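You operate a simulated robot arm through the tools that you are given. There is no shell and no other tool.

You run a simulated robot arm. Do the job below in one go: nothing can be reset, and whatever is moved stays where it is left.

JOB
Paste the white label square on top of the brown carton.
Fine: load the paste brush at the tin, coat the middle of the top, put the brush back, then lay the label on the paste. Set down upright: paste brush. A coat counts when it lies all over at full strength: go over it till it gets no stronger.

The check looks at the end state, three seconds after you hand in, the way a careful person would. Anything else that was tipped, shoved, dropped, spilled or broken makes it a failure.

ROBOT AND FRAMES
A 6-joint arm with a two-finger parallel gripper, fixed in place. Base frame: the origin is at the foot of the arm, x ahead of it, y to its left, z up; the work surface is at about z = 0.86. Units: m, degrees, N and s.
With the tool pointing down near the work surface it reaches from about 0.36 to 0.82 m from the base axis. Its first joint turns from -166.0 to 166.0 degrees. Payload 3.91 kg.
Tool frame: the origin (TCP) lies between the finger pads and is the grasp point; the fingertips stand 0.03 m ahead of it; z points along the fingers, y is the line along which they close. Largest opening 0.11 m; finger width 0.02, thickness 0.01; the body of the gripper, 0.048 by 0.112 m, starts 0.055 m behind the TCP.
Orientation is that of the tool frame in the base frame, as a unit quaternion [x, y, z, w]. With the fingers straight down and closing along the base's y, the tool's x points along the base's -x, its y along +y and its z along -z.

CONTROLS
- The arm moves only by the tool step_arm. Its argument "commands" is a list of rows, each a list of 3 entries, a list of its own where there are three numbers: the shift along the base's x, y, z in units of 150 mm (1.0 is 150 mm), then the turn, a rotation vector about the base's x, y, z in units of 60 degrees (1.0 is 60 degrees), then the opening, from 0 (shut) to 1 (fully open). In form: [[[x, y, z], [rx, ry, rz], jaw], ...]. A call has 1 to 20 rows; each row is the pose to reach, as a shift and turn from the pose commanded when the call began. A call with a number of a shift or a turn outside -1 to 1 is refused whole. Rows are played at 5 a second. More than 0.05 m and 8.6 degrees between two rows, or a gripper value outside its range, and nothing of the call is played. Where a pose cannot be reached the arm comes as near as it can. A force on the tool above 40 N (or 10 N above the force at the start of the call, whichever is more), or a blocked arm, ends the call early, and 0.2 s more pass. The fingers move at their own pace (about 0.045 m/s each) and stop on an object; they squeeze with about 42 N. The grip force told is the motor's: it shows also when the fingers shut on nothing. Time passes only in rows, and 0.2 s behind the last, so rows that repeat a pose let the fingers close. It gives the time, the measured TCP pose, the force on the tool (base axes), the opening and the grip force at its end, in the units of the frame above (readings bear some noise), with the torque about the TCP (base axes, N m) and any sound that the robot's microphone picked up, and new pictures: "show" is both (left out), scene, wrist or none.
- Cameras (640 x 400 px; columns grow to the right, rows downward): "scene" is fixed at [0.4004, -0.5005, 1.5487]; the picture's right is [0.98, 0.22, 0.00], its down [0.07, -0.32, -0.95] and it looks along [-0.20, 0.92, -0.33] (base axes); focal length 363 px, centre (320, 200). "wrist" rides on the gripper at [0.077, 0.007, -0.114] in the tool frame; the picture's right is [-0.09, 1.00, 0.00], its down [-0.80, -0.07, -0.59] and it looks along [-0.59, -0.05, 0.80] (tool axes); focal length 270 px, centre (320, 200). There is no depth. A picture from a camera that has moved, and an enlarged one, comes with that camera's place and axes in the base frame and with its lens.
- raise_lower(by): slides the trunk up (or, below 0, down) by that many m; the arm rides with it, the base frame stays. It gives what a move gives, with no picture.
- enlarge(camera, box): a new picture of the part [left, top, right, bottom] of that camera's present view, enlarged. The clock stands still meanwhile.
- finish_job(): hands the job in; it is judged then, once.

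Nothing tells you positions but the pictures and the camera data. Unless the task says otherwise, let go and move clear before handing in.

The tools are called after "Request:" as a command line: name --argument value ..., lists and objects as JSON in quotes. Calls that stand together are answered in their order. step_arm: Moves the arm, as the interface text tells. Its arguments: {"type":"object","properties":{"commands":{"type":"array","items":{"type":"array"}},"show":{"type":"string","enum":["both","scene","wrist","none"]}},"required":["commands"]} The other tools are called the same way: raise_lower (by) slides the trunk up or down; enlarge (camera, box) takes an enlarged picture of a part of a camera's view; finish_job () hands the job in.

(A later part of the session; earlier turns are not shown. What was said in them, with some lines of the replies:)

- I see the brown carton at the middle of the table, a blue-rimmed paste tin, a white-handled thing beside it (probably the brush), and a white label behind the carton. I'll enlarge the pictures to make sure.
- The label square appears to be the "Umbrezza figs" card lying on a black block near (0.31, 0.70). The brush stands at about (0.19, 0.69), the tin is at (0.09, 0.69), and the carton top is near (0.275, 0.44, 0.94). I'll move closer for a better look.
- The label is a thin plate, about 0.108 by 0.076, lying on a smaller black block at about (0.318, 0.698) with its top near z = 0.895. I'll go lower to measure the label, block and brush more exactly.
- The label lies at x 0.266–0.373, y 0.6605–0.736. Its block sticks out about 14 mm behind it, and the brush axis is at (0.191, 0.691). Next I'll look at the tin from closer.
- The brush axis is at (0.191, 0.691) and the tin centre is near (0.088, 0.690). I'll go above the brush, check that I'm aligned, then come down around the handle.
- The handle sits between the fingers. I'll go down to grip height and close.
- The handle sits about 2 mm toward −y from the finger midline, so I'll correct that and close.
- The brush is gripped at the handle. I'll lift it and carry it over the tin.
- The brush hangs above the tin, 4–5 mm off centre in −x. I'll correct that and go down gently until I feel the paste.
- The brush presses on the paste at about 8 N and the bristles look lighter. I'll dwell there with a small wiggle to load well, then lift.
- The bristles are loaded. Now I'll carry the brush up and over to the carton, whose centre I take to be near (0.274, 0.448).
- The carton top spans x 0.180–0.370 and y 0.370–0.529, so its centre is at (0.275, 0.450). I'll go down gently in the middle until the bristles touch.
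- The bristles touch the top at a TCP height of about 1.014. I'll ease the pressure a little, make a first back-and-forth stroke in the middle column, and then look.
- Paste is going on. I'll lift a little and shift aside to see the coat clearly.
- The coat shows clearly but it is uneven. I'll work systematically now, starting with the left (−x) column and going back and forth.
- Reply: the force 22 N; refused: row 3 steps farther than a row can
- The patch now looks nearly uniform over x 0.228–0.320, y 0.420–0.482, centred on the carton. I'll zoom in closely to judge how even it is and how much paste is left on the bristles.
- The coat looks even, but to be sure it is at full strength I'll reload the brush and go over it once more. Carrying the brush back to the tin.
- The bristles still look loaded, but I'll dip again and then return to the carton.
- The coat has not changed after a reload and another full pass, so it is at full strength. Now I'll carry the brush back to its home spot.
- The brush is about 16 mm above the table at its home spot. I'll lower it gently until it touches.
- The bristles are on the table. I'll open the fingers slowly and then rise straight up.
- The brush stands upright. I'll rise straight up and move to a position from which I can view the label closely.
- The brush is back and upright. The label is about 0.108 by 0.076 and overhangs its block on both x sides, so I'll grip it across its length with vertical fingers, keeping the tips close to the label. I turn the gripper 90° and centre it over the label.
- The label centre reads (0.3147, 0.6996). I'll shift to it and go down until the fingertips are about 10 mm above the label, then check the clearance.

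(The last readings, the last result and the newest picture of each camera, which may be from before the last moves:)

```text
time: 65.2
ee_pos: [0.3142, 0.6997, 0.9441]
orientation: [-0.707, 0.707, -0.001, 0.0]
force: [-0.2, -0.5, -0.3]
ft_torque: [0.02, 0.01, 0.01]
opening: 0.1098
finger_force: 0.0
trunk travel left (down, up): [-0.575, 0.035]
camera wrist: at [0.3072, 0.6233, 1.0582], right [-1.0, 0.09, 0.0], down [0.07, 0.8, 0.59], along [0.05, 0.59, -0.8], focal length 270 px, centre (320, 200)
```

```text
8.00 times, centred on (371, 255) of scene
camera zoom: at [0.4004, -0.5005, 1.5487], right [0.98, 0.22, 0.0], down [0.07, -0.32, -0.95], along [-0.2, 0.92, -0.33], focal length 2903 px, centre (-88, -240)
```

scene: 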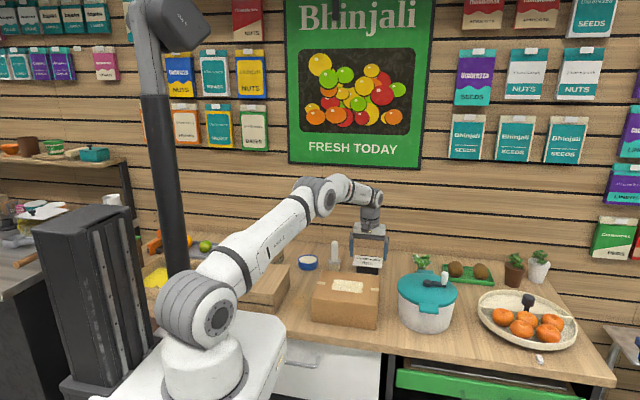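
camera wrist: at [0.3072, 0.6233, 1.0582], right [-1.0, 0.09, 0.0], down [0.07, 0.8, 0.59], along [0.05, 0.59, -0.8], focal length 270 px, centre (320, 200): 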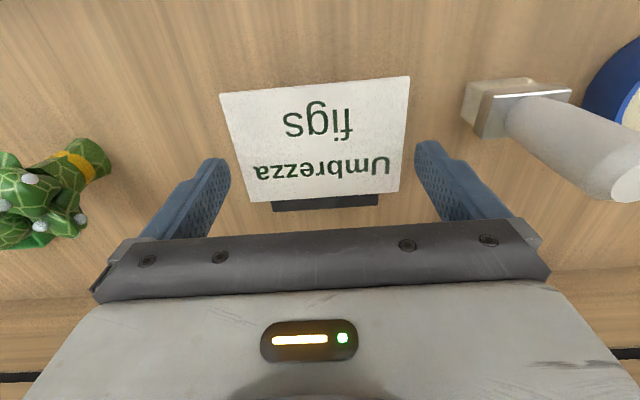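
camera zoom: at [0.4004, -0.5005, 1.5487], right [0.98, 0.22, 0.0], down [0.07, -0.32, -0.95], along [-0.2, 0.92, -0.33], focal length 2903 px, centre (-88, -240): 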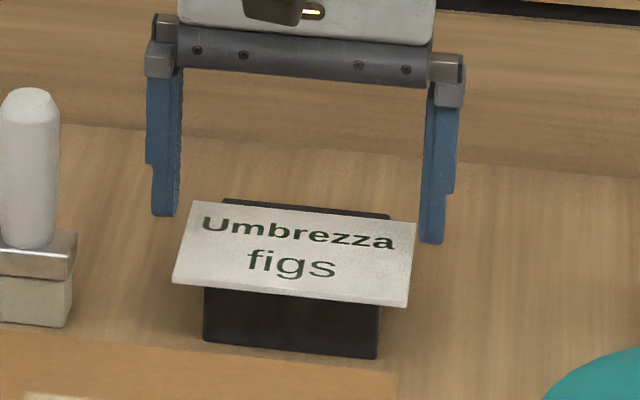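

The label measures about 0.105 by 0.075 with its top at z ≈ 0.902, so the fingers clear it by about 2.5 mm on each side. I'll make a small correction and lower to just above the label to check again.

Request:
step_arm --commands '[[[-0.005, -0.012, 0], [0, 0, 0], 1], [[-0.005, -0.012, -0.035], [0, 0, 0], 1], [[-0.005, -0.012, -0.06], [0, 0, 0], 1], [[-0.005, -0.012, -0.06], [0, 0, 0], 1]]' --show "none"

Request:
enlarge --camera "wrist" --box '[200, 60, 460, 240]'

Request:
enlarge --camera "scene" --box '[343, 240, 399, 280]'

```text
time: 66.2
ee_pos: [0.3142, 0.6977, 0.9349]
orientation: [0.707, -0.707, 0.0, 0.0]
force: [-0.5, -0.3, -0.9]
ft_torque: [0.01, -0.02, 0.02]
opening: 0.1103
finger_force: 0.0
trunk travel left (down, up): [-0.575, 0.035]
```

```text
2.22 times, centred on (330, 150) of wrist
camera zoom: at [0.3067, 0.6209, 1.049], right [-1.0, 0.09, 0.0], down [0.07, 0.8, 0.59], along [0.05, 0.59, -0.8], focal length 601 px, centre (298, 311)
```

zoom: 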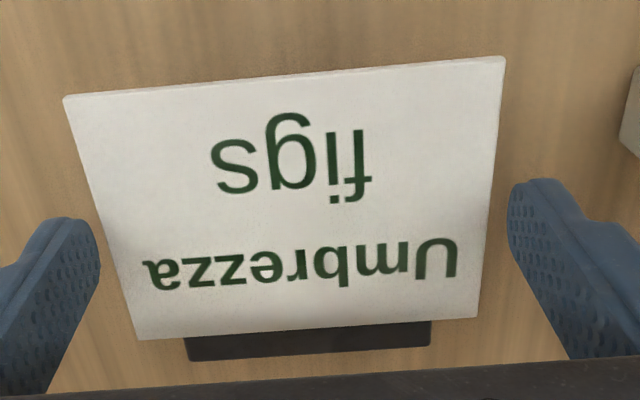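

```text
10.00 times, centred on (371, 260) of scene
camera zoom: at [0.4004, -0.5005, 1.5487], right [0.98, 0.22, 0.0], down [0.07, -0.32, -0.95], along [-0.2, 0.92, -0.33], focal length 3629 px, centre (-190, -400)
```

zoom: 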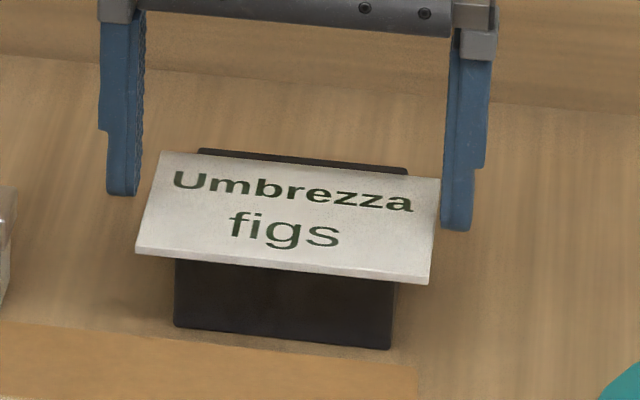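

Fingertips are about 2 mm above the label with about 3 mm of clearance on both sides. I'll shift 0.7 mm to +x and lower so the tips end about 1.5 mm below the label's underside.

Request:
step_arm --commands '[[[0.005, 0, -0.01], [0, 0, 0], 1], [[0.005, 0, -0.025], [0, 0, 0], 1], [[0.005, 0, -0.04], [0, 0, 0], 1], [[0.005, 0, -0.048], [0, 0, 0], 1], [[0.005, 0, -0.048], [0, 0, 0], 1]]' --show "none"

Request:
enlarge --camera "wrist" --box '[200, 60, 460, 240]'

Request:
enlarge --camera "scene" --box '[343, 240, 399, 280]'

```text
time: 67.4
ee_pos: [0.314, 0.6989, 0.9269]
orientation: [-0.707, 0.707, 0.0, -0.001]
force: [0.3, 0.7, 0.4]
ft_torque: [0.01, 0.01, 0.0]
opening: 0.1099
finger_force: 0.0
trunk travel left (down, up): [-0.575, 0.035]
```

```text
2.22 times, centred on (330, 150) of wrist
camera zoom: at [0.3072, 0.6211, 1.0411], right [-1.0, 0.09, 0.0], down [0.07, 0.8, 0.59], along [0.05, 0.59, -0.8], focal length 601 px, centre (298, 311)
```

zoom: 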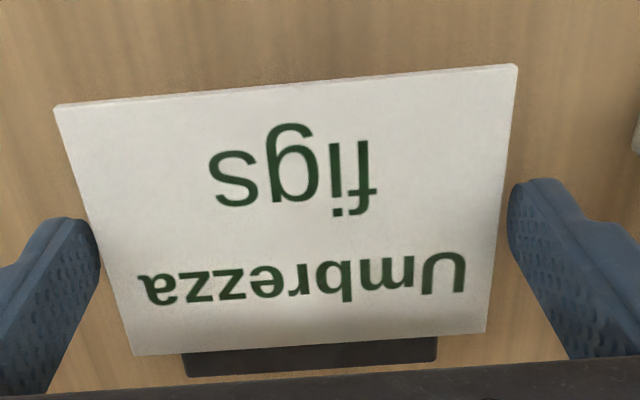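

```text
10.00 times, centred on (371, 260) of scene
camera zoom: at [0.4004, -0.5005, 1.5487], right [0.98, 0.22, 0.0], down [0.07, -0.32, -0.95], along [-0.2, 0.92, -0.33], focal length 3629 px, centre (-190, -400)
```

zoom: 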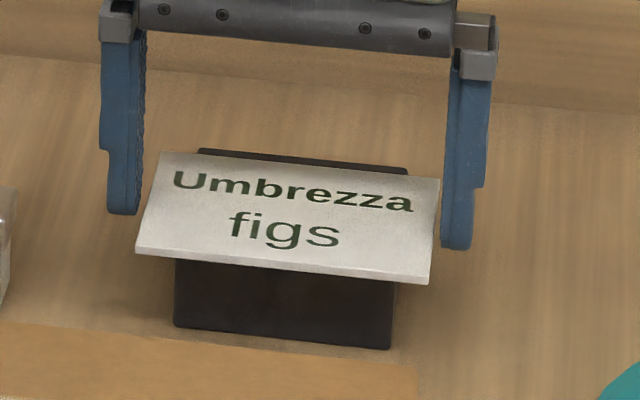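

The tips stand just below the label's underside on both sides, with gaps all round. I'll raise 0.7 mm and close on the label.

Request:
step_arm --commands '[[[0, 0, 0.005], [0, 0, 0], 1], [[0, 0, 0.005], [0, 0, 0], 0.9], [[0, 0, 0.005], [0, 0, 0], 0.85], [[0, 0, 0.005], [0, 0, 0], 0.85], [[0, 0, 0.005], [0, 0, 0], 0.85]]' --show "none"

Request:
enlarge --camera "wrist" --box '[200, 60, 460, 240]'

Request:
enlarge --camera "scene" --box '[343, 240, 399, 280]'

```text
time: 68.6
ee_pos: [0.3137, 0.6975, 0.9273]
orientation: [-0.707, 0.707, 0.0, -0.001]
force: [0.0, -0.8, -0.8]
ft_torque: [0.0, 0.02, 0.0]
opening: 0.1037
finger_force: 42.5
trunk travel left (down, up): [-0.575, 0.035]
```

```text
2.22 times, centred on (330, 150) of wrist
camera zoom: at [0.3072, 0.6208, 1.0419], right [-1.0, 0.09, 0.0], down [0.07, 0.8, 0.59], along [0.05, 0.59, -0.8], focal length 601 px, centre (298, 311)
```

zoom: 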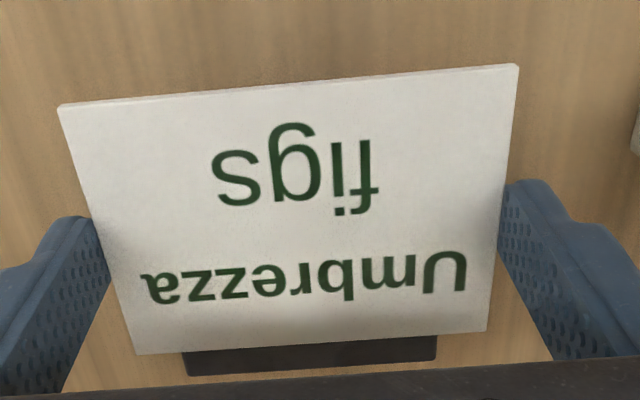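

```text
10.00 times, centred on (371, 260) of scene
camera zoom: at [0.4004, -0.5005, 1.5487], right [0.98, 0.22, 0.0], down [0.07, -0.32, -0.95], along [-0.2, 0.92, -0.33], focal length 3629 px, centre (-190, -400)
```

zoom: 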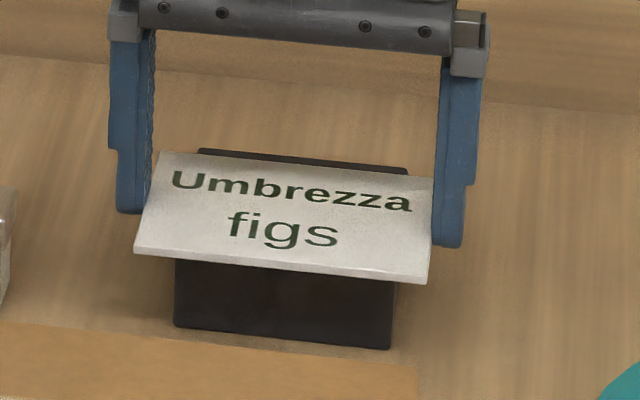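

The label is gripped (opening 0.1037, 42 N). I'll lift slowly and check that it stays level.

Request:
step_arm --commands '[[[0, 0, 0.02], [0, 0, 0], 0.85], [[0, 0, 0.06], [0, 0, 0], 0.85], [[0, 0, 0.13], [0, 0, 0], 0.85], [[0, 0, 0.2], [0, 0, 0], 0.85], [[0, 0, 0.2], [0, 0, 0], 0.85]]'

Request:
enlarge --camera "scene" --box '[343, 235, 399, 275]'

```text
time: 69.8
ee_pos: [0.3132, 0.6979, 0.9578]
orientation: [0.707, -0.707, 0.0, 0.0]
force: [-0.2, -0.2, -0.1]
ft_torque: [-0.01, -0.02, -0.01]
opening: 0.0933
finger_force: 0.1
trunk travel left (down, up): [-0.575, 0.035]
camera wrist: at [0.3068, 0.6211, 1.072], right [-1.0, 0.09, 0.0], down [0.07, 0.8, 0.59], along [0.05, 0.59, -0.8], focal length 270 px, centre (320, 200)
```

scene: 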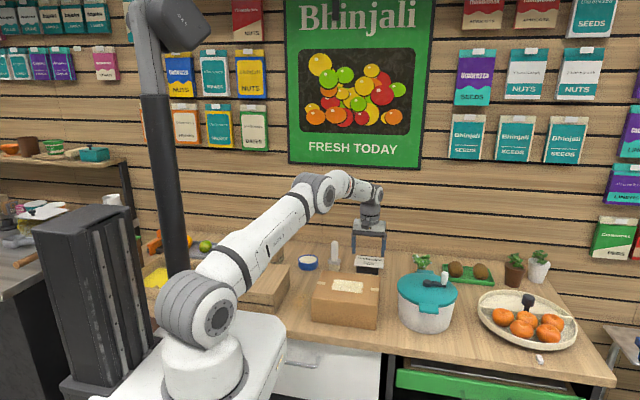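
wrist: 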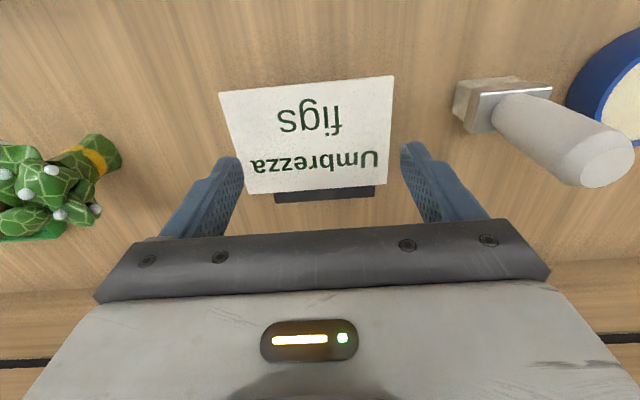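

```text
10.00 times, centred on (371, 255) of scene
camera zoom: at [0.4004, -0.5005, 1.5487], right [0.98, 0.22, 0.0], down [0.07, -0.32, -0.95], along [-0.2, 0.92, -0.33], focal length 3629 px, centre (-190, -350)
```

zoom: 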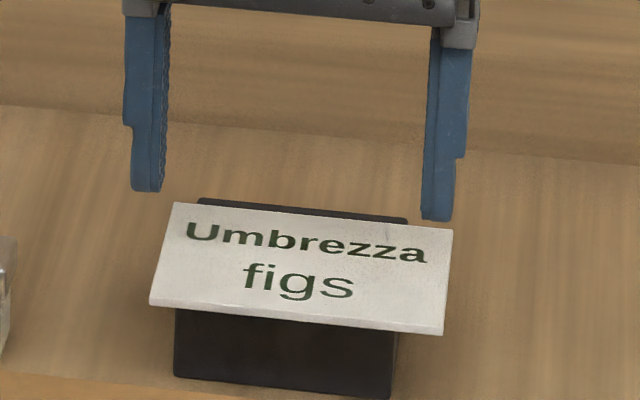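

The grip slipped, because the tips were too shallow on the thin edge. The label is still lying flat on its block, shifted about 5 mm to +x, and the block hasn't moved. I'll open, measure again and grip deeper.

Request:
step_arm --commands '[[[0.03, 0, 0], [0, 0, 0], 1], [[0.03, 0, 0], [0, 0, 0], 1], [[0.03, 0, -0.1], [0, 0, 0], 1], [[0.03, 0, -0.1], [0, 0, 0], 1]]' --show "none"

Request:
enlarge --camera "wrist" --box '[200, 60, 460, 240]'

Request:
enlarge --camera "scene" --box '[343, 240, 399, 280]'

```text
time: 70.8
ee_pos: [0.3194, 0.6989, 0.9426]
orientation: [-0.707, 0.707, 0.0, 0.0]
force: [0.6, 0.5, -0.8]
ft_torque: [0.01, -0.02, 0.01]
opening: 0.1103
finger_force: 0.0
trunk travel left (down, up): [-0.575, 0.035]
```

```text
2.22 times, centred on (330, 150) of wrist
camera zoom: at [0.3116, 0.6211, 1.0572], right [-1.0, 0.09, 0.0], down [0.07, 0.8, 0.59], along [0.05, 0.59, -0.8], focal length 601 px, centre (298, 311)
```

zoom: 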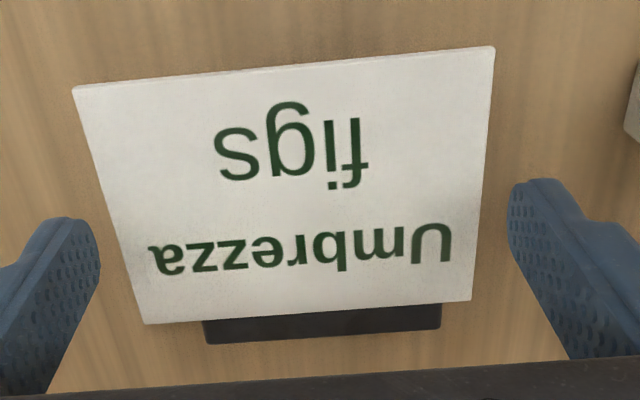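

```text
10.00 times, centred on (371, 260) of scene
camera zoom: at [0.4004, -0.5005, 1.5487], right [0.98, 0.22, 0.0], down [0.07, -0.32, -0.95], along [-0.2, 0.92, -0.33], focal length 3629 px, centre (-190, -400)
```

zoom: 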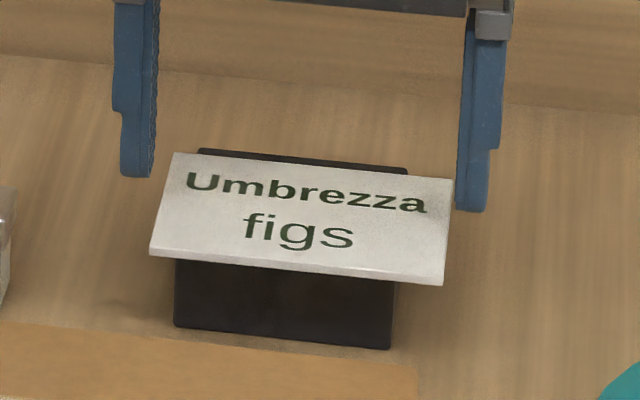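

Request:
enlarge --camera "scene" --box '[350, 238, 366, 260]'

Request:
enlarge --camera "scene" --box '[384, 240, 400, 264]'

Request:
enlarge --camera "wrist" --box '[395, 125, 475, 205]'

```text
16.00 times, centred on (358, 249) of scene
camera zoom: at [0.4004, -0.5005, 1.5487], right [0.98, 0.22, 0.0], down [0.07, -0.32, -0.95], along [-0.2, 0.92, -0.33], focal length 5806 px, centre (-288, -584)
```

zoom: 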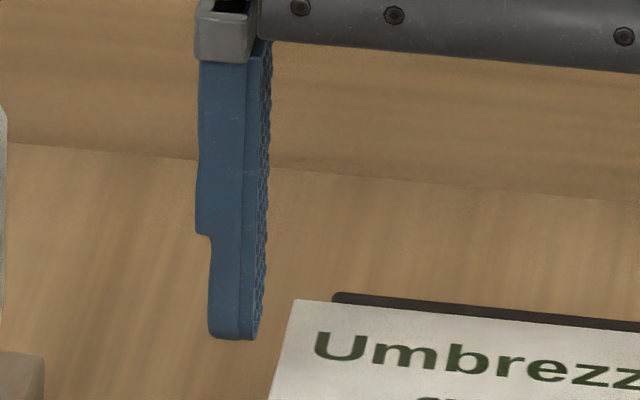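

```text
16.00 times, centred on (392, 252) of scene
camera zoom: at [0.4004, -0.5005, 1.5487], right [0.98, 0.22, 0.0], down [0.07, -0.32, -0.95], along [-0.2, 0.92, -0.33], focal length 5806 px, centre (-832, -632)
```

zoom: 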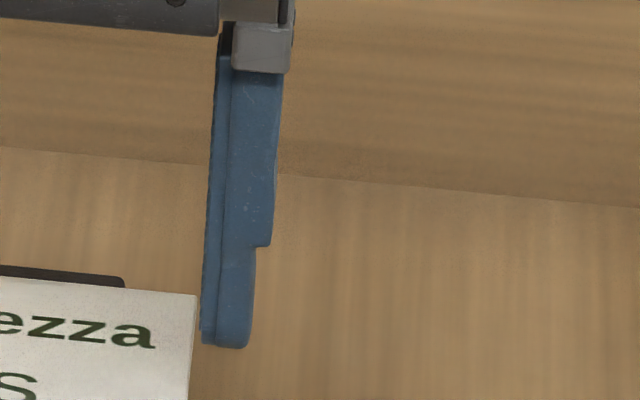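

```text
5.00 times, centred on (435, 165) of wrist
camera zoom: at [0.3116, 0.6211, 1.0572], right [-1.0, 0.09, 0.0], down [0.07, 0.8, 0.59], along [0.05, 0.59, -0.8], focal length 1351 px, centre (-255, 375)
```

zoom: 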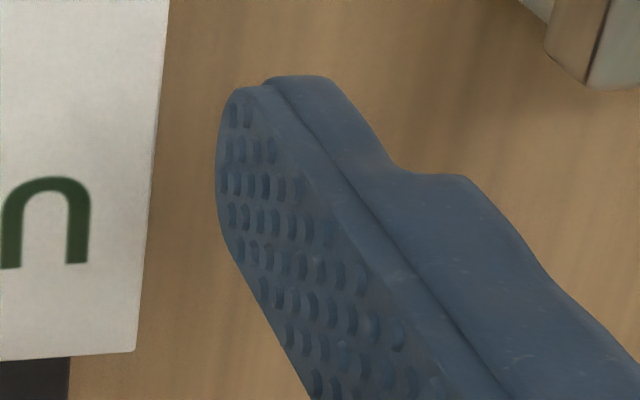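

I'm centred over the label again. This time I go deeper, with the tips about 11 mm below its underside, then close.

Request:
step_arm --commands '[[[0, 0, -0.05], [0, 0, 0], 1], [[0, 0, -0.08], [0, 0, 0], 1], [[0, 0, -0.11], [0, 0, 0], 1], [[0, 0, -0.14], [0, 0, 0], 1], [[0, 0, -0.167], [0, 0, 0], 1], [[0, 0, -0.167], [0, 0, 0], 1]]' --show "none"

Request:
enlarge --camera "scene" --box '[343, 240, 399, 280]'

Request:
enlarge --camera "wrist" --box '[200, 60, 460, 240]'

```text
time: 72.2
ee_pos: [0.3189, 0.6985, 0.9166]
orientation: [0.707, -0.707, 0.0, 0.0]
force: [-0.5, -0.1, -0.1]
ft_torque: [-0.03, -0.02, -0.02]
opening: 0.1103
finger_force: 0.1
trunk travel left (down, up): [-0.575, 0.035]
```

```text
10.00 times, centred on (371, 260) of scene
camera zoom: at [0.4004, -0.5005, 1.5487], right [0.98, 0.22, 0.0], down [0.07, -0.32, -0.95], along [-0.2, 0.92, -0.33], focal length 3629 px, centre (-190, -400)
```

zoom: 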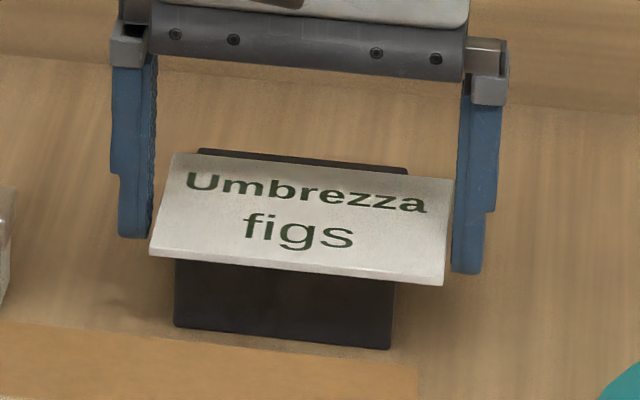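

```text
2.22 times, centred on (330, 150) of wrist
camera zoom: at [0.3116, 0.6205, 1.0321], right [-1.0, 0.09, 0.0], down [0.07, 0.8, 0.59], along [0.05, 0.59, -0.8], focal length 601 px, centre (298, 311)
```

zoom: 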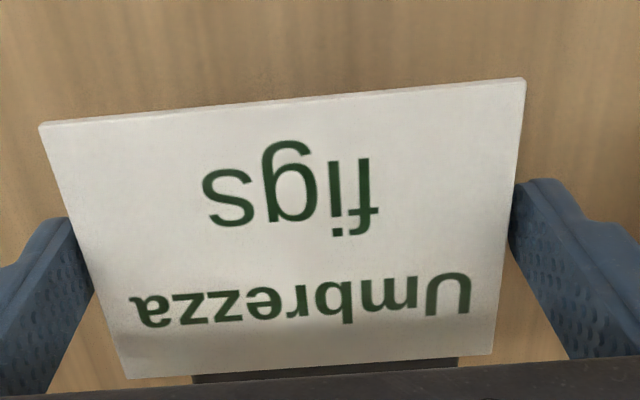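

Request:
step_arm --commands '[[[0, 0, 0], [0, 0, 0], 0.95], [[0, 0, 0], [0, 0, 0], 0.9], [[0, 0, 0], [0, 0, 0], 0.8], [[0, 0, 0], [0, 0, 0], 0.8], [[0, 0, 0], [0, 0, 0], 0.8], [[0, 0, 0.005], [0, 0, 0], 0.8], [[0, 0, 0.01], [0, 0, 0], 0.8], [[0, 0, 0.015], [0, 0, 0], 0.8]]' --show "none"

Request:
enlarge --camera "scene" --box '[343, 240, 399, 280]'

```text
time: 74.0
ee_pos: [0.319, 0.6989, 0.9208]
orientation: [-0.707, 0.707, 0.001, 0.0]
force: [0.2, 0.2, -0.8]
ft_torque: [0.0, 0.02, -0.02]
opening: 0.1036
finger_force: 42.1
trunk travel left (down, up): [-0.575, 0.035]
```

```text
10.00 times, centred on (371, 260) of scene
camera zoom: at [0.4004, -0.5005, 1.5487], right [0.98, 0.22, 0.0], down [0.07, -0.32, -0.95], along [-0.2, 0.92, -0.33], focal length 3629 px, centre (-190, -400)
```

zoom: 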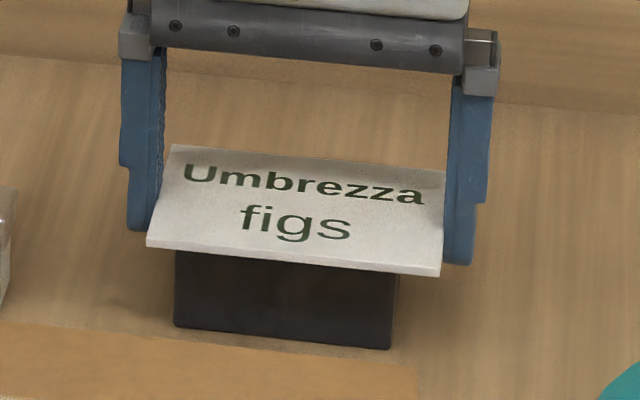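

The label is now held and rising level. I'll keep lifting gently.

Request:
step_arm --commands '[[[0, 0, 0.03], [0, 0, 0], 0.8], [[0, 0, 0.07], [0, 0, 0], 0.8], [[0, 0, 0.13], [0, 0, 0], 0.8], [[0, 0, 0.2], [0, 0, 0], 0.8], [[0, 0, 0.3], [0, 0, 0], 0.8], [[0, 0, 0.3], [0, 0, 0], 0.8]]'

Request:
enlarge --camera "scene" --box '[343, 225, 399, 275]'

```text
time: 75.4
ee_pos: [0.3177, 0.6973, 0.9649]
orientation: [0.707, -0.707, 0.0, 0.0]
force: [0.6, -0.4, -1.0]
ft_torque: [-0.01, 0.01, 0.01]
opening: 0.1035
finger_force: 42.1
trunk travel left (down, up): [-0.575, 0.035]
camera wrist: at [0.3109, 0.6201, 1.0797], right [-1.0, 0.09, 0.0], down [0.07, 0.8, 0.59], along [0.05, 0.59, -0.8], focal length 270 px, centre (320, 200)
```

scene: 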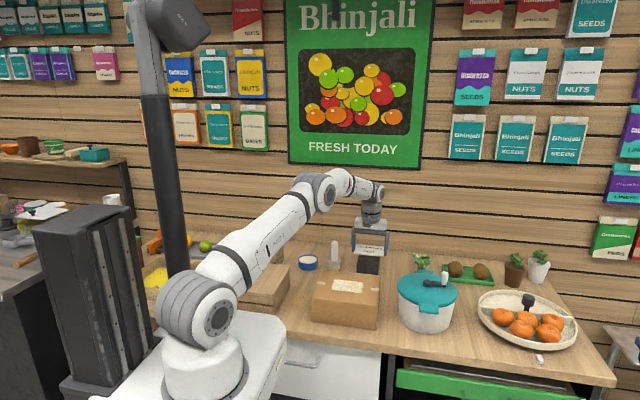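
wrist: 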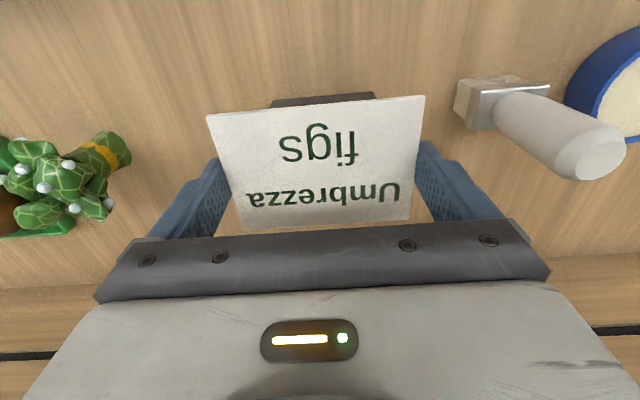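

```text
8.00 times, centred on (371, 250) of scene
camera zoom: at [0.4004, -0.5005, 1.5487], right [0.98, 0.22, 0.0], down [0.07, -0.32, -0.95], along [-0.2, 0.92, -0.33], focal length 2903 px, centre (-88, -200)
```

zoom: 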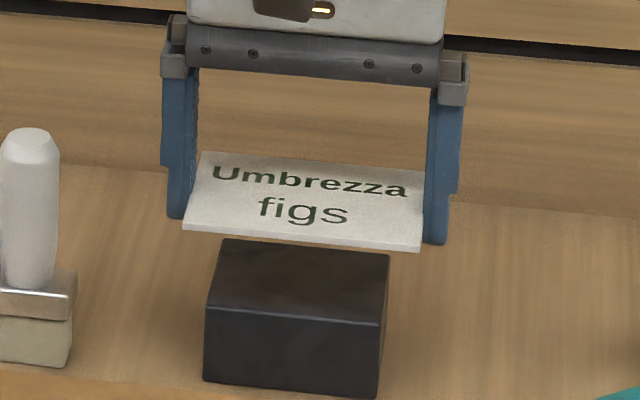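

The label is held level and the block is undisturbed. I'll raise it and carry it over the carton.

Request:
step_arm --commands '[[[0, 0, 0.15], [0, 0, 0], 0.8], [[0, 0, 0.3], [0, 0, 0], 0.8], [[0, 0, 0.45], [0, 0, 0], 0.8], [[-0.037, -0.206, 0.45], [0, 0, 0], 0.8], [[-0.074, -0.412, 0.45], [0, 0, 0], 0.8], [[-0.111, -0.618, 0.45], [0, 0, 0], 0.8], [[-0.149, -0.825, 0.45], [0, 0, 0], 0.8]]' --show "none"

Request:
step_arm --commands '[[[-0.037, -0.206, 0], [0, 0, 0], 0.8], [[-0.074, -0.412, 0], [0, 0, 0], 0.8], [[-0.111, -0.618, 0], [0, 0, 0], 0.8], [[-0.149, -0.825, 0], [0, 0, 0], 0.8], [[-0.149, -0.825, 0], [0, 0, 0], 0.8]]'

Request:
enlarge --camera "scene" --box '[300, 230, 396, 300]'

Request:
enlarge --camera "wrist" --box '[180, 0, 480, 240]'

```text
time: 77.0
ee_pos: [0.2955, 0.5717, 1.0346]
orientation: [0.708, -0.706, 0.0, 0.0]
force: [0.1, 0.2, -0.2]
ft_torque: [0.01, -0.01, 0.02]
opening: 0.1035
finger_force: 41.8
trunk travel left (down, up): [-0.575, 0.035]
```

```text
time: 78.2
ee_pos: [0.2734, 0.4511, 1.033]
orientation: [-0.707, 0.707, 0.0, 0.0]
force: [0.0, 0.2, -0.7]
ft_torque: [-0.03, 0.01, 0.0]
opening: 0.1035
finger_force: 42.0
trunk travel left (down, up): [-0.575, 0.035]
camera wrist: at [0.2658, 0.3723, 1.1473], right [-1.0, 0.09, 0.0], down [0.07, 0.8, 0.59], along [0.05, 0.59, -0.8], focal length 270 px, centre (320, 200)
```

scene: 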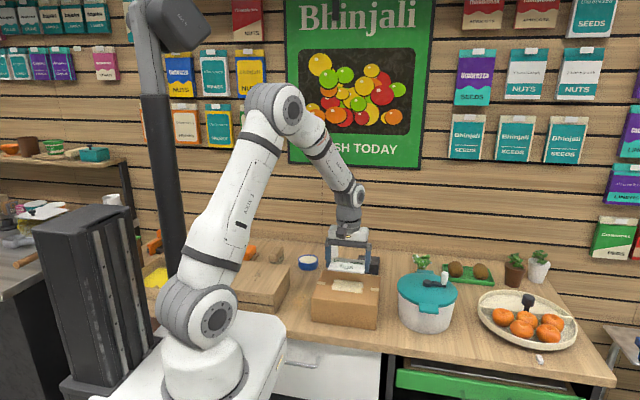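
wrist: 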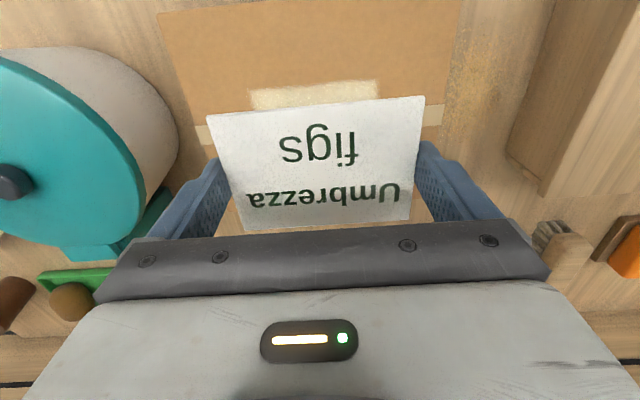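

```text
5.71 times, centred on (348, 265) of scene
camera zoom: at [0.4004, -0.5005, 1.5487], right [0.98, 0.22, 0.0], down [0.07, -0.32, -0.95], along [-0.2, 0.92, -0.33], focal length 2074 px, centre (160, -171)
```

zoom: 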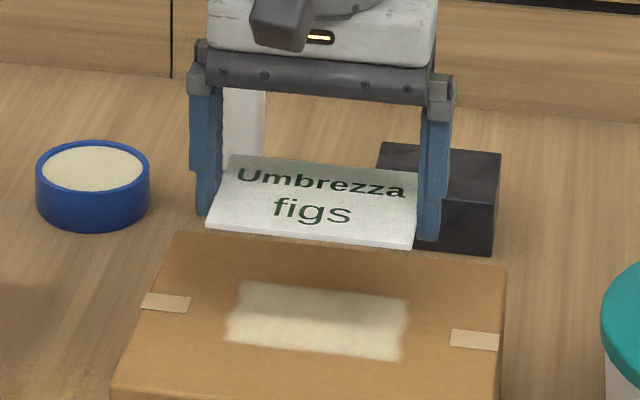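

```text
1.67 times, centred on (330, 120) of wrist
camera zoom: at [0.2658, 0.3723, 1.1473], right [-1.0, 0.09, 0.0], down [0.07, 0.8, 0.59], along [0.05, 0.59, -0.8], focal length 450 px, centre (303, 333)
```

zoom: 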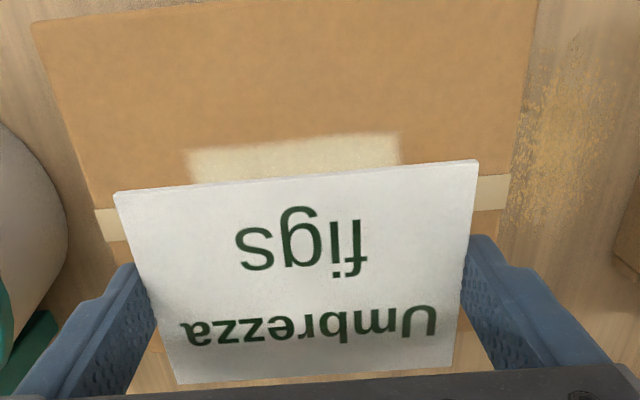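

The label is above the paste and needs only about 1 mm of correction. I'll lower to about 1 cm above the carton and look.

Request:
step_arm --commands '[[[0.009, 0.008, -0.08], [0, 0, 0], 0.8], [[0.009, 0.008, -0.18], [0, 0, 0], 0.8], [[0.009, 0.008, -0.26], [0, 0, 0], 0.8], [[0.009, 0.008, -0.315], [0, 0, 0], 0.8], [[0.009, 0.008, -0.315], [0, 0, 0], 0.8]]' --show "none"

Request:
enlarge --camera "scene" --box '[310, 250, 390, 310]'

Request:
enlarge --camera "wrist" --box '[180, 0, 480, 240]'

```text
time: 79.4
ee_pos: [0.2758, 0.4522, 0.9855]
orientation: [0.707, -0.707, 0.0, 0.001]
force: [0.1, 0.2, -0.7]
ft_torque: [0.0, 0.01, 0.02]
opening: 0.1034
finger_force: 42.4
trunk travel left (down, up): [-0.575, 0.035]
```

```text
6.67 times, centred on (350, 280) of scene
camera zoom: at [0.4004, -0.5005, 1.5487], right [0.98, 0.22, 0.0], down [0.07, -0.32, -0.95], along [-0.2, 0.92, -0.33], focal length 2419 px, centre (120, -333)
```

zoom: 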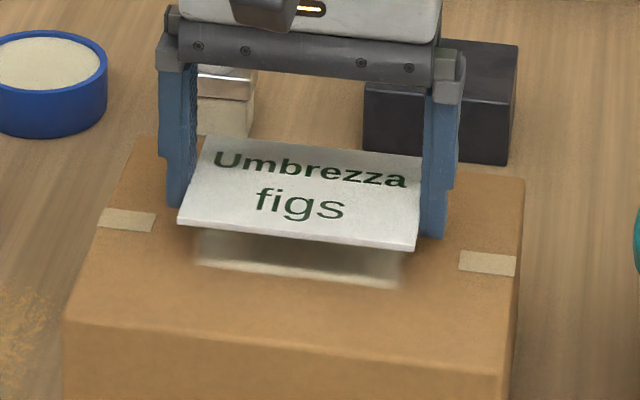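

```text
1.67 times, centred on (330, 120) of wrist
camera zoom: at [0.2677, 0.3746, 1.1003], right [-1.0, 0.09, 0.0], down [0.07, 0.8, 0.59], along [0.05, 0.59, -0.8], focal length 450 px, centre (303, 333)
```

zoom: 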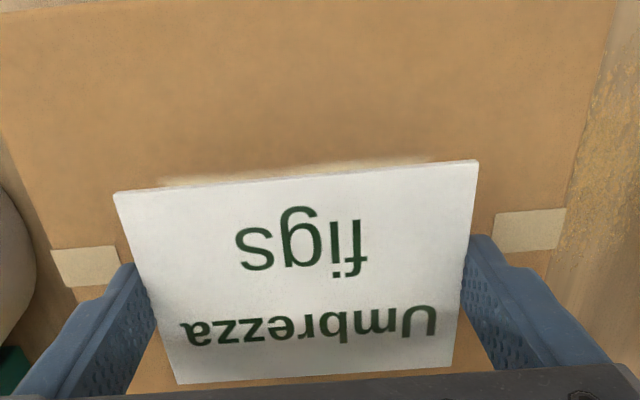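

The label is well aligned over the paste, with the tips about 9 mm above the carton. I'll lower the last bit slowly and feel for contact.

Request:
step_arm --commands '[[[0.003, 0, -0.02], [0, 0, 0], 0.8], [[0.003, 0, -0.04], [0, 0, 0], 0.8], [[0.003, 0, -0.05], [0, 0, 0], 0.8], [[0.003, 0, -0.05], [0, 0, 0], 0.8]]' --show "none"

Request:
enlarge --camera "scene" --box '[310, 250, 390, 310]'

```text
time: 80.4
ee_pos: [0.2747, 0.4514, 0.9779]
orientation: [0.707, -0.707, 0.001, 0.0]
force: [-0.9, -0.2, -0.6]
ft_torque: [0.0, 0.0, -0.02]
opening: 0.1034
finger_force: 42.1
trunk travel left (down, up): [-0.575, 0.035]
```

```text
6.67 times, centred on (350, 280) of scene
camera zoom: at [0.4004, -0.5005, 1.5487], right [0.98, 0.22, 0.0], down [0.07, -0.32, -0.95], along [-0.2, 0.92, -0.33], focal length 2419 px, centre (120, -333)
```

zoom: 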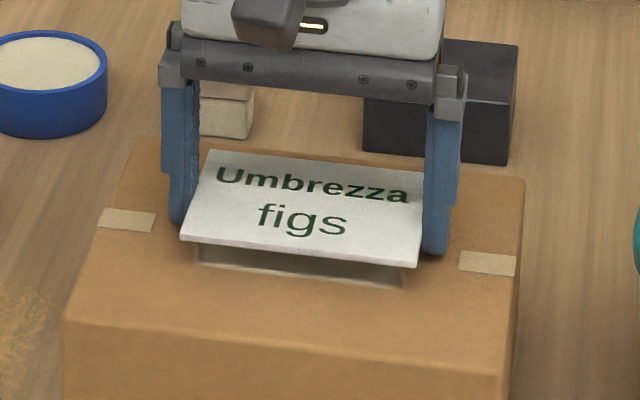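

Request:
step_arm --commands '[[[0, 0, -0.005], [0, 0, 0], 0.8], [[0, 0, -0.01], [0, 0, 0], 0.8], [[0, 0, -0.01], [0, 0, 0], 0.8]]' --show "none"

```text
time: 81.2
ee_pos: [0.2771, 0.4515, 0.9756]
orientation: [-0.707, 0.708, 0.0, 0.0]
force: [0.2, 0.3, -0.3]
ft_torque: [0.02, 0.02, -0.04]
opening: 0.1036
finger_force: 42.1
trunk travel left (down, up): [-0.575, 0.035]
```

Request:
step_arm --commands '[[[0, 0, -0.004], [0, 0, 0], 0.8], [[0, 0, -0.004], [0, 0, 0], 0.8]]' --show "none"

Request:
enlarge --camera "scene" --box '[320, 260, 384, 300]'

```text
time: 81.8
ee_pos: [0.2753, 0.4526, 0.9762]
orientation: [0.707, -0.707, -0.001, 0.0]
force: [0.4, 0.3, -0.3]
ft_torque: [-0.02, -0.02, 0.0]
opening: 0.1034
finger_force: 42.1
trunk travel left (down, up): [-0.575, 0.035]
```

```text
10.00 times, centred on (352, 280) of scene
camera zoom: at [0.4004, -0.5005, 1.5487], right [0.98, 0.22, 0.0], down [0.07, -0.32, -0.95], along [-0.2, 0.92, -0.33], focal length 3629 px, centre (0, -600)
```

zoom: 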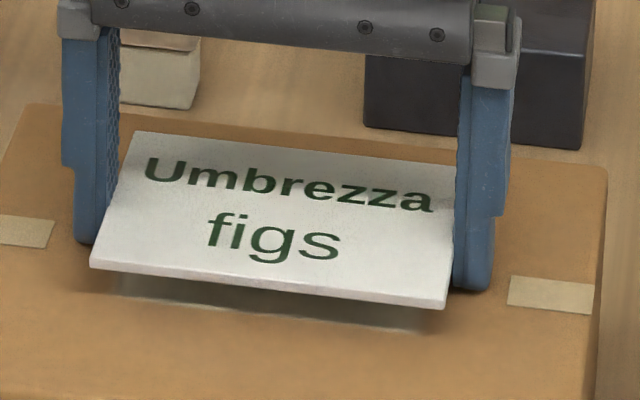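

Request:
step_arm --commands '[[[0, 0, -0.004], [0, 0, 0], 0.8], [[0, 0, -0.004], [0, 0, 0], 0.8]]' --show "none"

```text
time: 82.4
ee_pos: [0.2765, 0.4511, 0.9749]
orientation: [-0.707, 0.708, 0.0, 0.0]
force: [-0.1, 0.8, 0.1]
ft_torque: [0.0, 0.01, 0.02]
opening: 0.1032
finger_force: 42.3
trunk travel left (down, up): [-0.575, 0.035]
```

Request:
step_arm --commands '[[[0, 0, -0.004], [0, 0, 0], 0.8], [[0, 0, -0.004], [0, 0, 0], 0.8]]' --show "none"

```text
time: 83.0
ee_pos: [0.2762, 0.4515, 0.9745]
orientation: [-0.707, 0.707, 0.001, 0.001]
force: [2.6, -0.1, 8.0]
ft_torque: [-0.09, 0.43, 0.1]
opening: 0.1033
finger_force: 41.9
trunk travel left (down, up): [-0.575, 0.035]
```

The fingertips just touch the carton at both ends, outside the paste. I'll ease up 0.5 mm and open just enough for the label to slide down between the fingers onto the paste.

Request:
step_arm --commands '[[[0, 0, 0.003], [0, 0, 0], 0.8], [[0, 0, 0.0035], [0, 0, 0], 0.945], [[0, 0, 0.0035], [0, 0, 0], 0.955], [[0, 0, 0.0035], [0, 0, 0], 0.96], [[0, 0, 0.0035], [0, 0, 0], 0.965], [[0, 0, 0.0035], [0, 0, 0], 0.965]]' --show "none"

Request:
enlarge --camera "scene" --box '[320, 260, 384, 300]'

Request:
enlarge --camera "wrist" --box '[180, 0, 480, 240]'

```text
time: 84.4
ee_pos: [0.2747, 0.4526, 0.975]
orientation: [-0.707, 0.707, 0.0, 0.0]
force: [-1.6, -0.9, 8.1]
ft_torque: [-0.06, 0.35, -0.02]
opening: 0.1057
finger_force: 0.1
trunk travel left (down, up): [-0.575, 0.035]
```

```text
10.00 times, centred on (352, 280) of scene
camera zoom: at [0.4004, -0.5005, 1.5487], right [0.98, 0.22, 0.0], down [0.07, -0.32, -0.95], along [-0.2, 0.92, -0.33], focal length 3629 px, centre (0, -600)
```

zoom: 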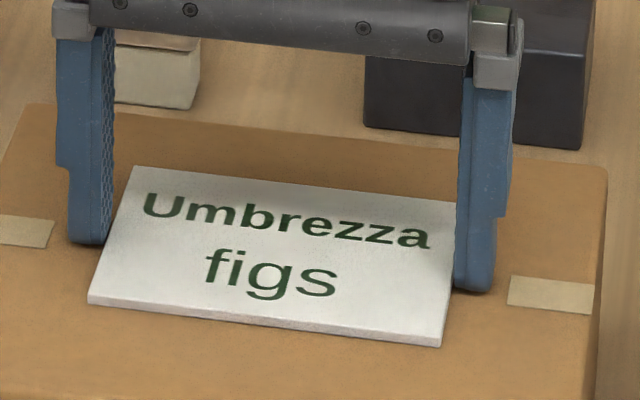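

```text
1.67 times, centred on (330, 120) of wrist
camera zoom: at [0.2685, 0.3747, 1.0894], right [-1.0, 0.09, 0.0], down [0.07, 0.8, 0.59], along [0.05, 0.59, -0.8], focal length 450 px, centre (303, 333)
```

zoom: 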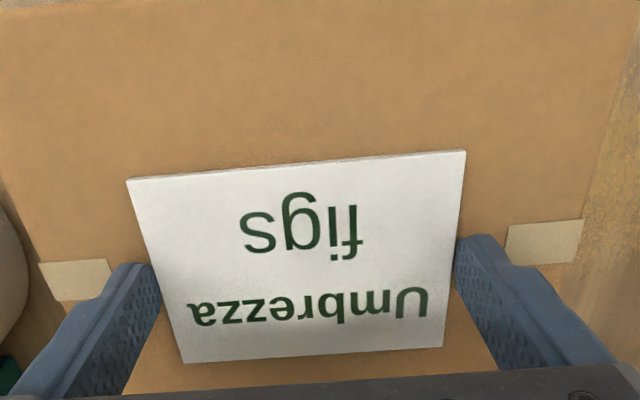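

The label dropped flat onto the paste. I'll open fully and rise straight up.

Request:
step_arm --commands '[[[0, 0, 0.006], [0, 0, 0], 0.965], [[0, 0, 0.008], [0, 0, 0], 1], [[0, 0, 0.01], [0, 0, 0], 1], [[0, 0, 0.06], [0, 0, 0], 1], [[0, 0, 0.15], [0, 0, 0], 1], [[0, 0, 0.35], [0, 0, 0], 1], [[0, 0, 0.6], [0, 0, 0], 1], [[0, 0, 0.6], [0, 0, 0], 1]]'

Request:
enlarge --camera "scene" --box '[305, 250, 395, 320]'

Request:
enlarge --camera "wrist" --box '[180, 0, 480, 240]'

```text
time: 86.2
ee_pos: [0.2766, 0.4528, 1.0656]
orientation: [0.707, -0.707, 0.0, 0.0]
force: [1.2, 0.5, 0.5]
ft_torque: [-0.02, 0.01, 0.0]
opening: 0.1102
finger_force: 0.1
trunk travel left (down, up): [-0.575, 0.035]
camera wrist: at [0.269, 0.3753, 1.1796], right [-1.0, 0.09, 0.0], down [0.07, 0.8, 0.59], along [0.05, 0.59, -0.8], focal length 270 px, centre (320, 200)
```

scene: 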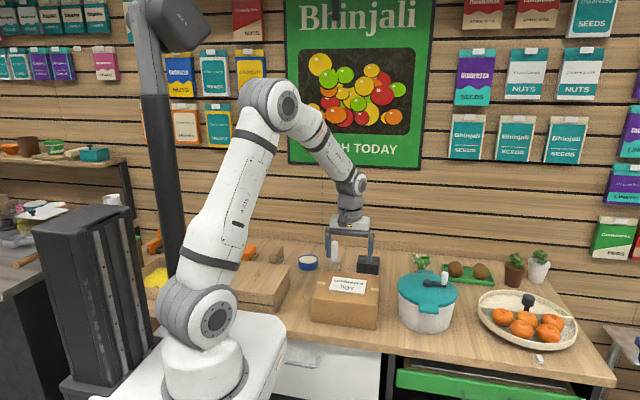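
wrist: 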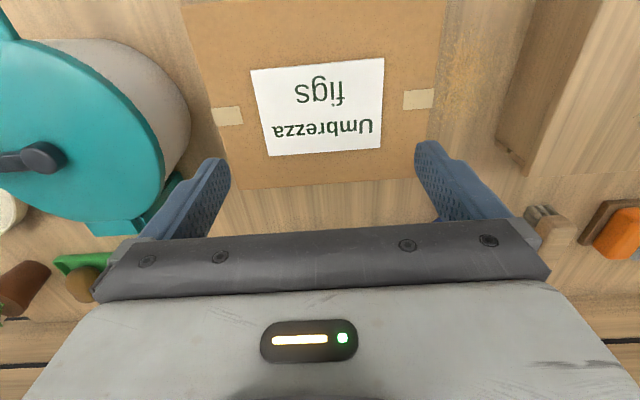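

```text
5.71 times, centred on (350, 285) of scene
camera zoom: at [0.4004, -0.5005, 1.5487], right [0.98, 0.22, 0.0], down [0.07, -0.32, -0.95], along [-0.2, 0.92, -0.33], focal length 2074 px, centre (149, -286)
```

zoom: 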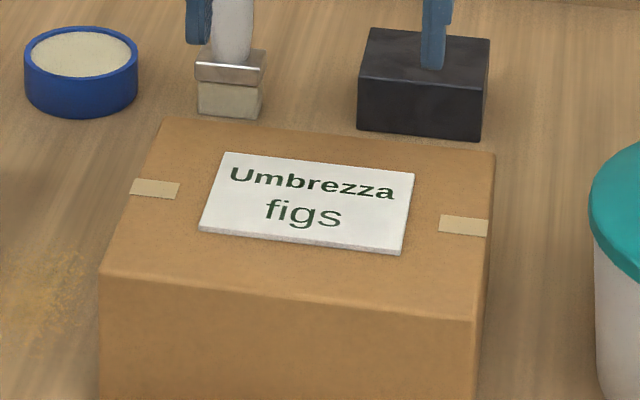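

```text
1.67 times, centred on (330, 120) of wrist
camera zoom: at [0.269, 0.3753, 1.1796], right [-1.0, 0.09, 0.0], down [0.07, 0.8, 0.59], along [0.05, 0.59, -0.8], focal length 450 px, centre (303, 333)
```

zoom: 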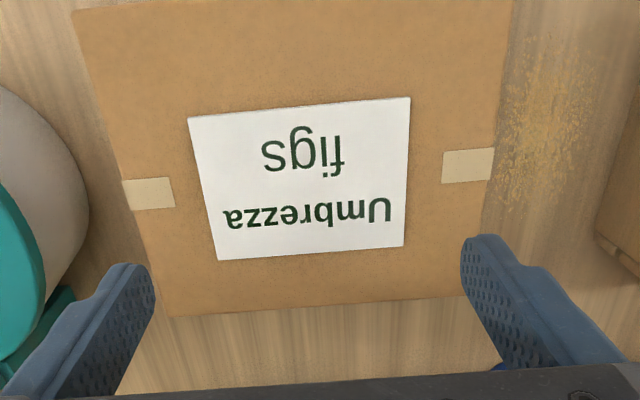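

Request:
enlarge --camera "scene" --box '[325, 265, 381, 300]'

Request:
enlarge --camera "scene" --box '[280, 230, 400, 300]'

```text
11.43 times, centred on (353, 282) of scene
camera zoom: at [0.4004, -0.5005, 1.5487], right [0.98, 0.22, 0.0], down [0.07, -0.32, -0.95], along [-0.2, 0.92, -0.33], focal length 4147 px, centre (-57, -743)
```

zoom: 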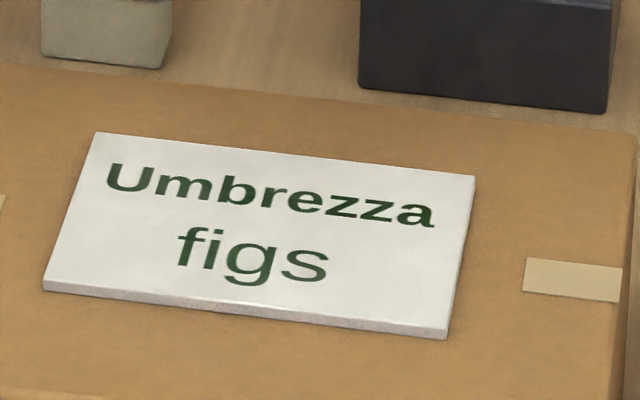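

```text
5.33 times, centred on (340, 265) of scene
camera zoom: at [0.4004, -0.5005, 1.5487], right [0.98, 0.22, 0.0], down [0.07, -0.32, -0.95], along [-0.2, 0.92, -0.33], focal length 1935 px, centre (213, -147)
```

zoom: 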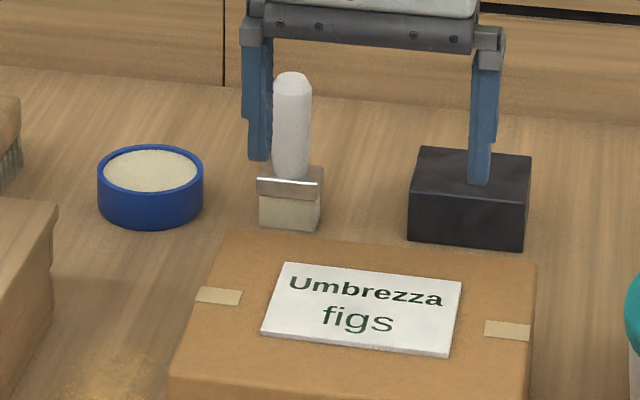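

The label lies flat and centred on the carton over the paste. The brush stands upright, and the tin and block are in place. I'll move the arm well clear before handing in.

Request:
step_arm --commands '[[[0, 0, 0.25], [0, 0, 0], 1], [[0, 0, 0.5], [0, 0, 0], 1], [[0, 0, 0.75], [0, 0, 0], 1], [[0, 0, 0.98], [0, 0, 0], 1], [[0, 0, 0.98], [0, 0, 0], 1]]'

Request:
enlarge --camera "scene" --box '[270, 230, 410, 330]'

```text
time: 87.4
ee_pos: [0.2755, 0.4539, 1.2114]
orientation: [-0.707, 0.708, 0.0, 0.0]
force: [-0.4, -0.2, 0.6]
ft_torque: [0.0, 0.01, -0.01]
opening: 0.1101
finger_force: 0.0
trunk travel left (down, up): [-0.575, 0.035]
camera wrist: at [0.2679, 0.3766, 1.3268], right [-1.0, 0.09, 0.0], down [0.07, 0.8, 0.59], along [0.05, 0.59, -0.8], focal length 270 px, centre (320, 200)
```

scene: 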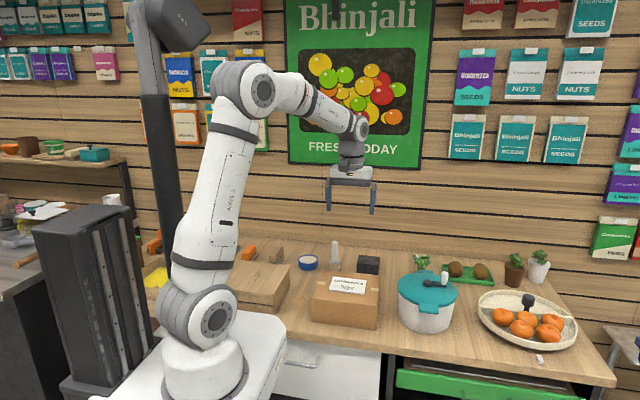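
wrist: 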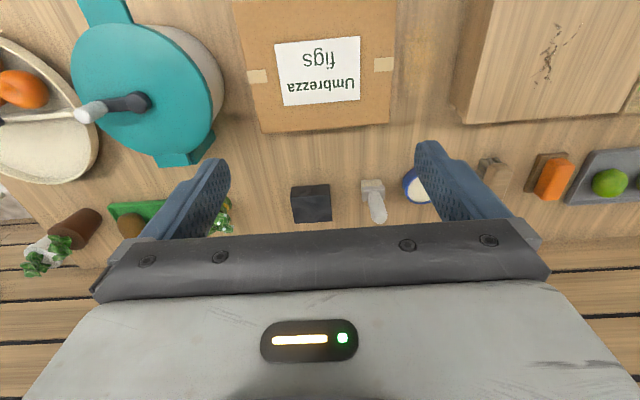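

```text
4.00 times, centred on (340, 280) of scene
camera zoom: at [0.4004, -0.5005, 1.5487], right [0.98, 0.22, 0.0], down [0.07, -0.32, -0.95], along [-0.2, 0.92, -0.33], focal length 1452 px, centre (240, -120)
```

zoom: 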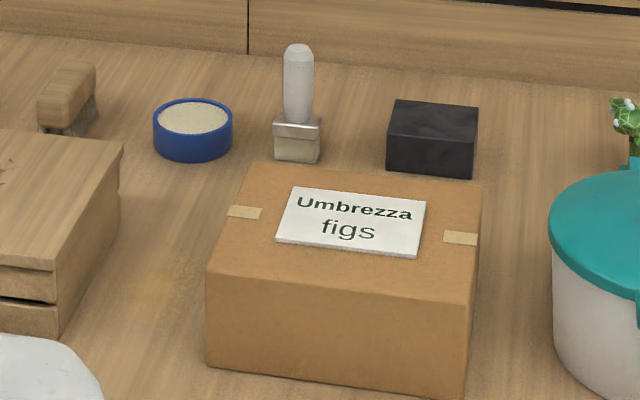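

The label is flat and centred on the carton, the brush is upright at its home spot, nothing else was disturbed, and the arm is clear. I'm handing the job in.

Request:
finish_job

```text
The job is handed in.
```

The white "Umbrezza figs" label now lies flat on top of the brown carton, centred over the paste. I handed the job in and haven't seen the check's verdict.

- **Coat:** I brushed the middle of the top all over, then reloaded the brush and went over it again. The second round made no visible difference, so I took the coat to be at full strength. The label covers the whole coated patch.
- **Brush:** it is back at its home spot beside the tin, standing upright.
- **Label:** my first grip was too shallow and slipped, which slid the label about 5 mm on its block before I regripped deeper. At the carton I released it about 1 cm above the paste and it dropped flat. I did not press it down afterwards.
- **Everything else:** the carton, tin and black block look undisturbed in the last pictures, and the arm is clear of the table.
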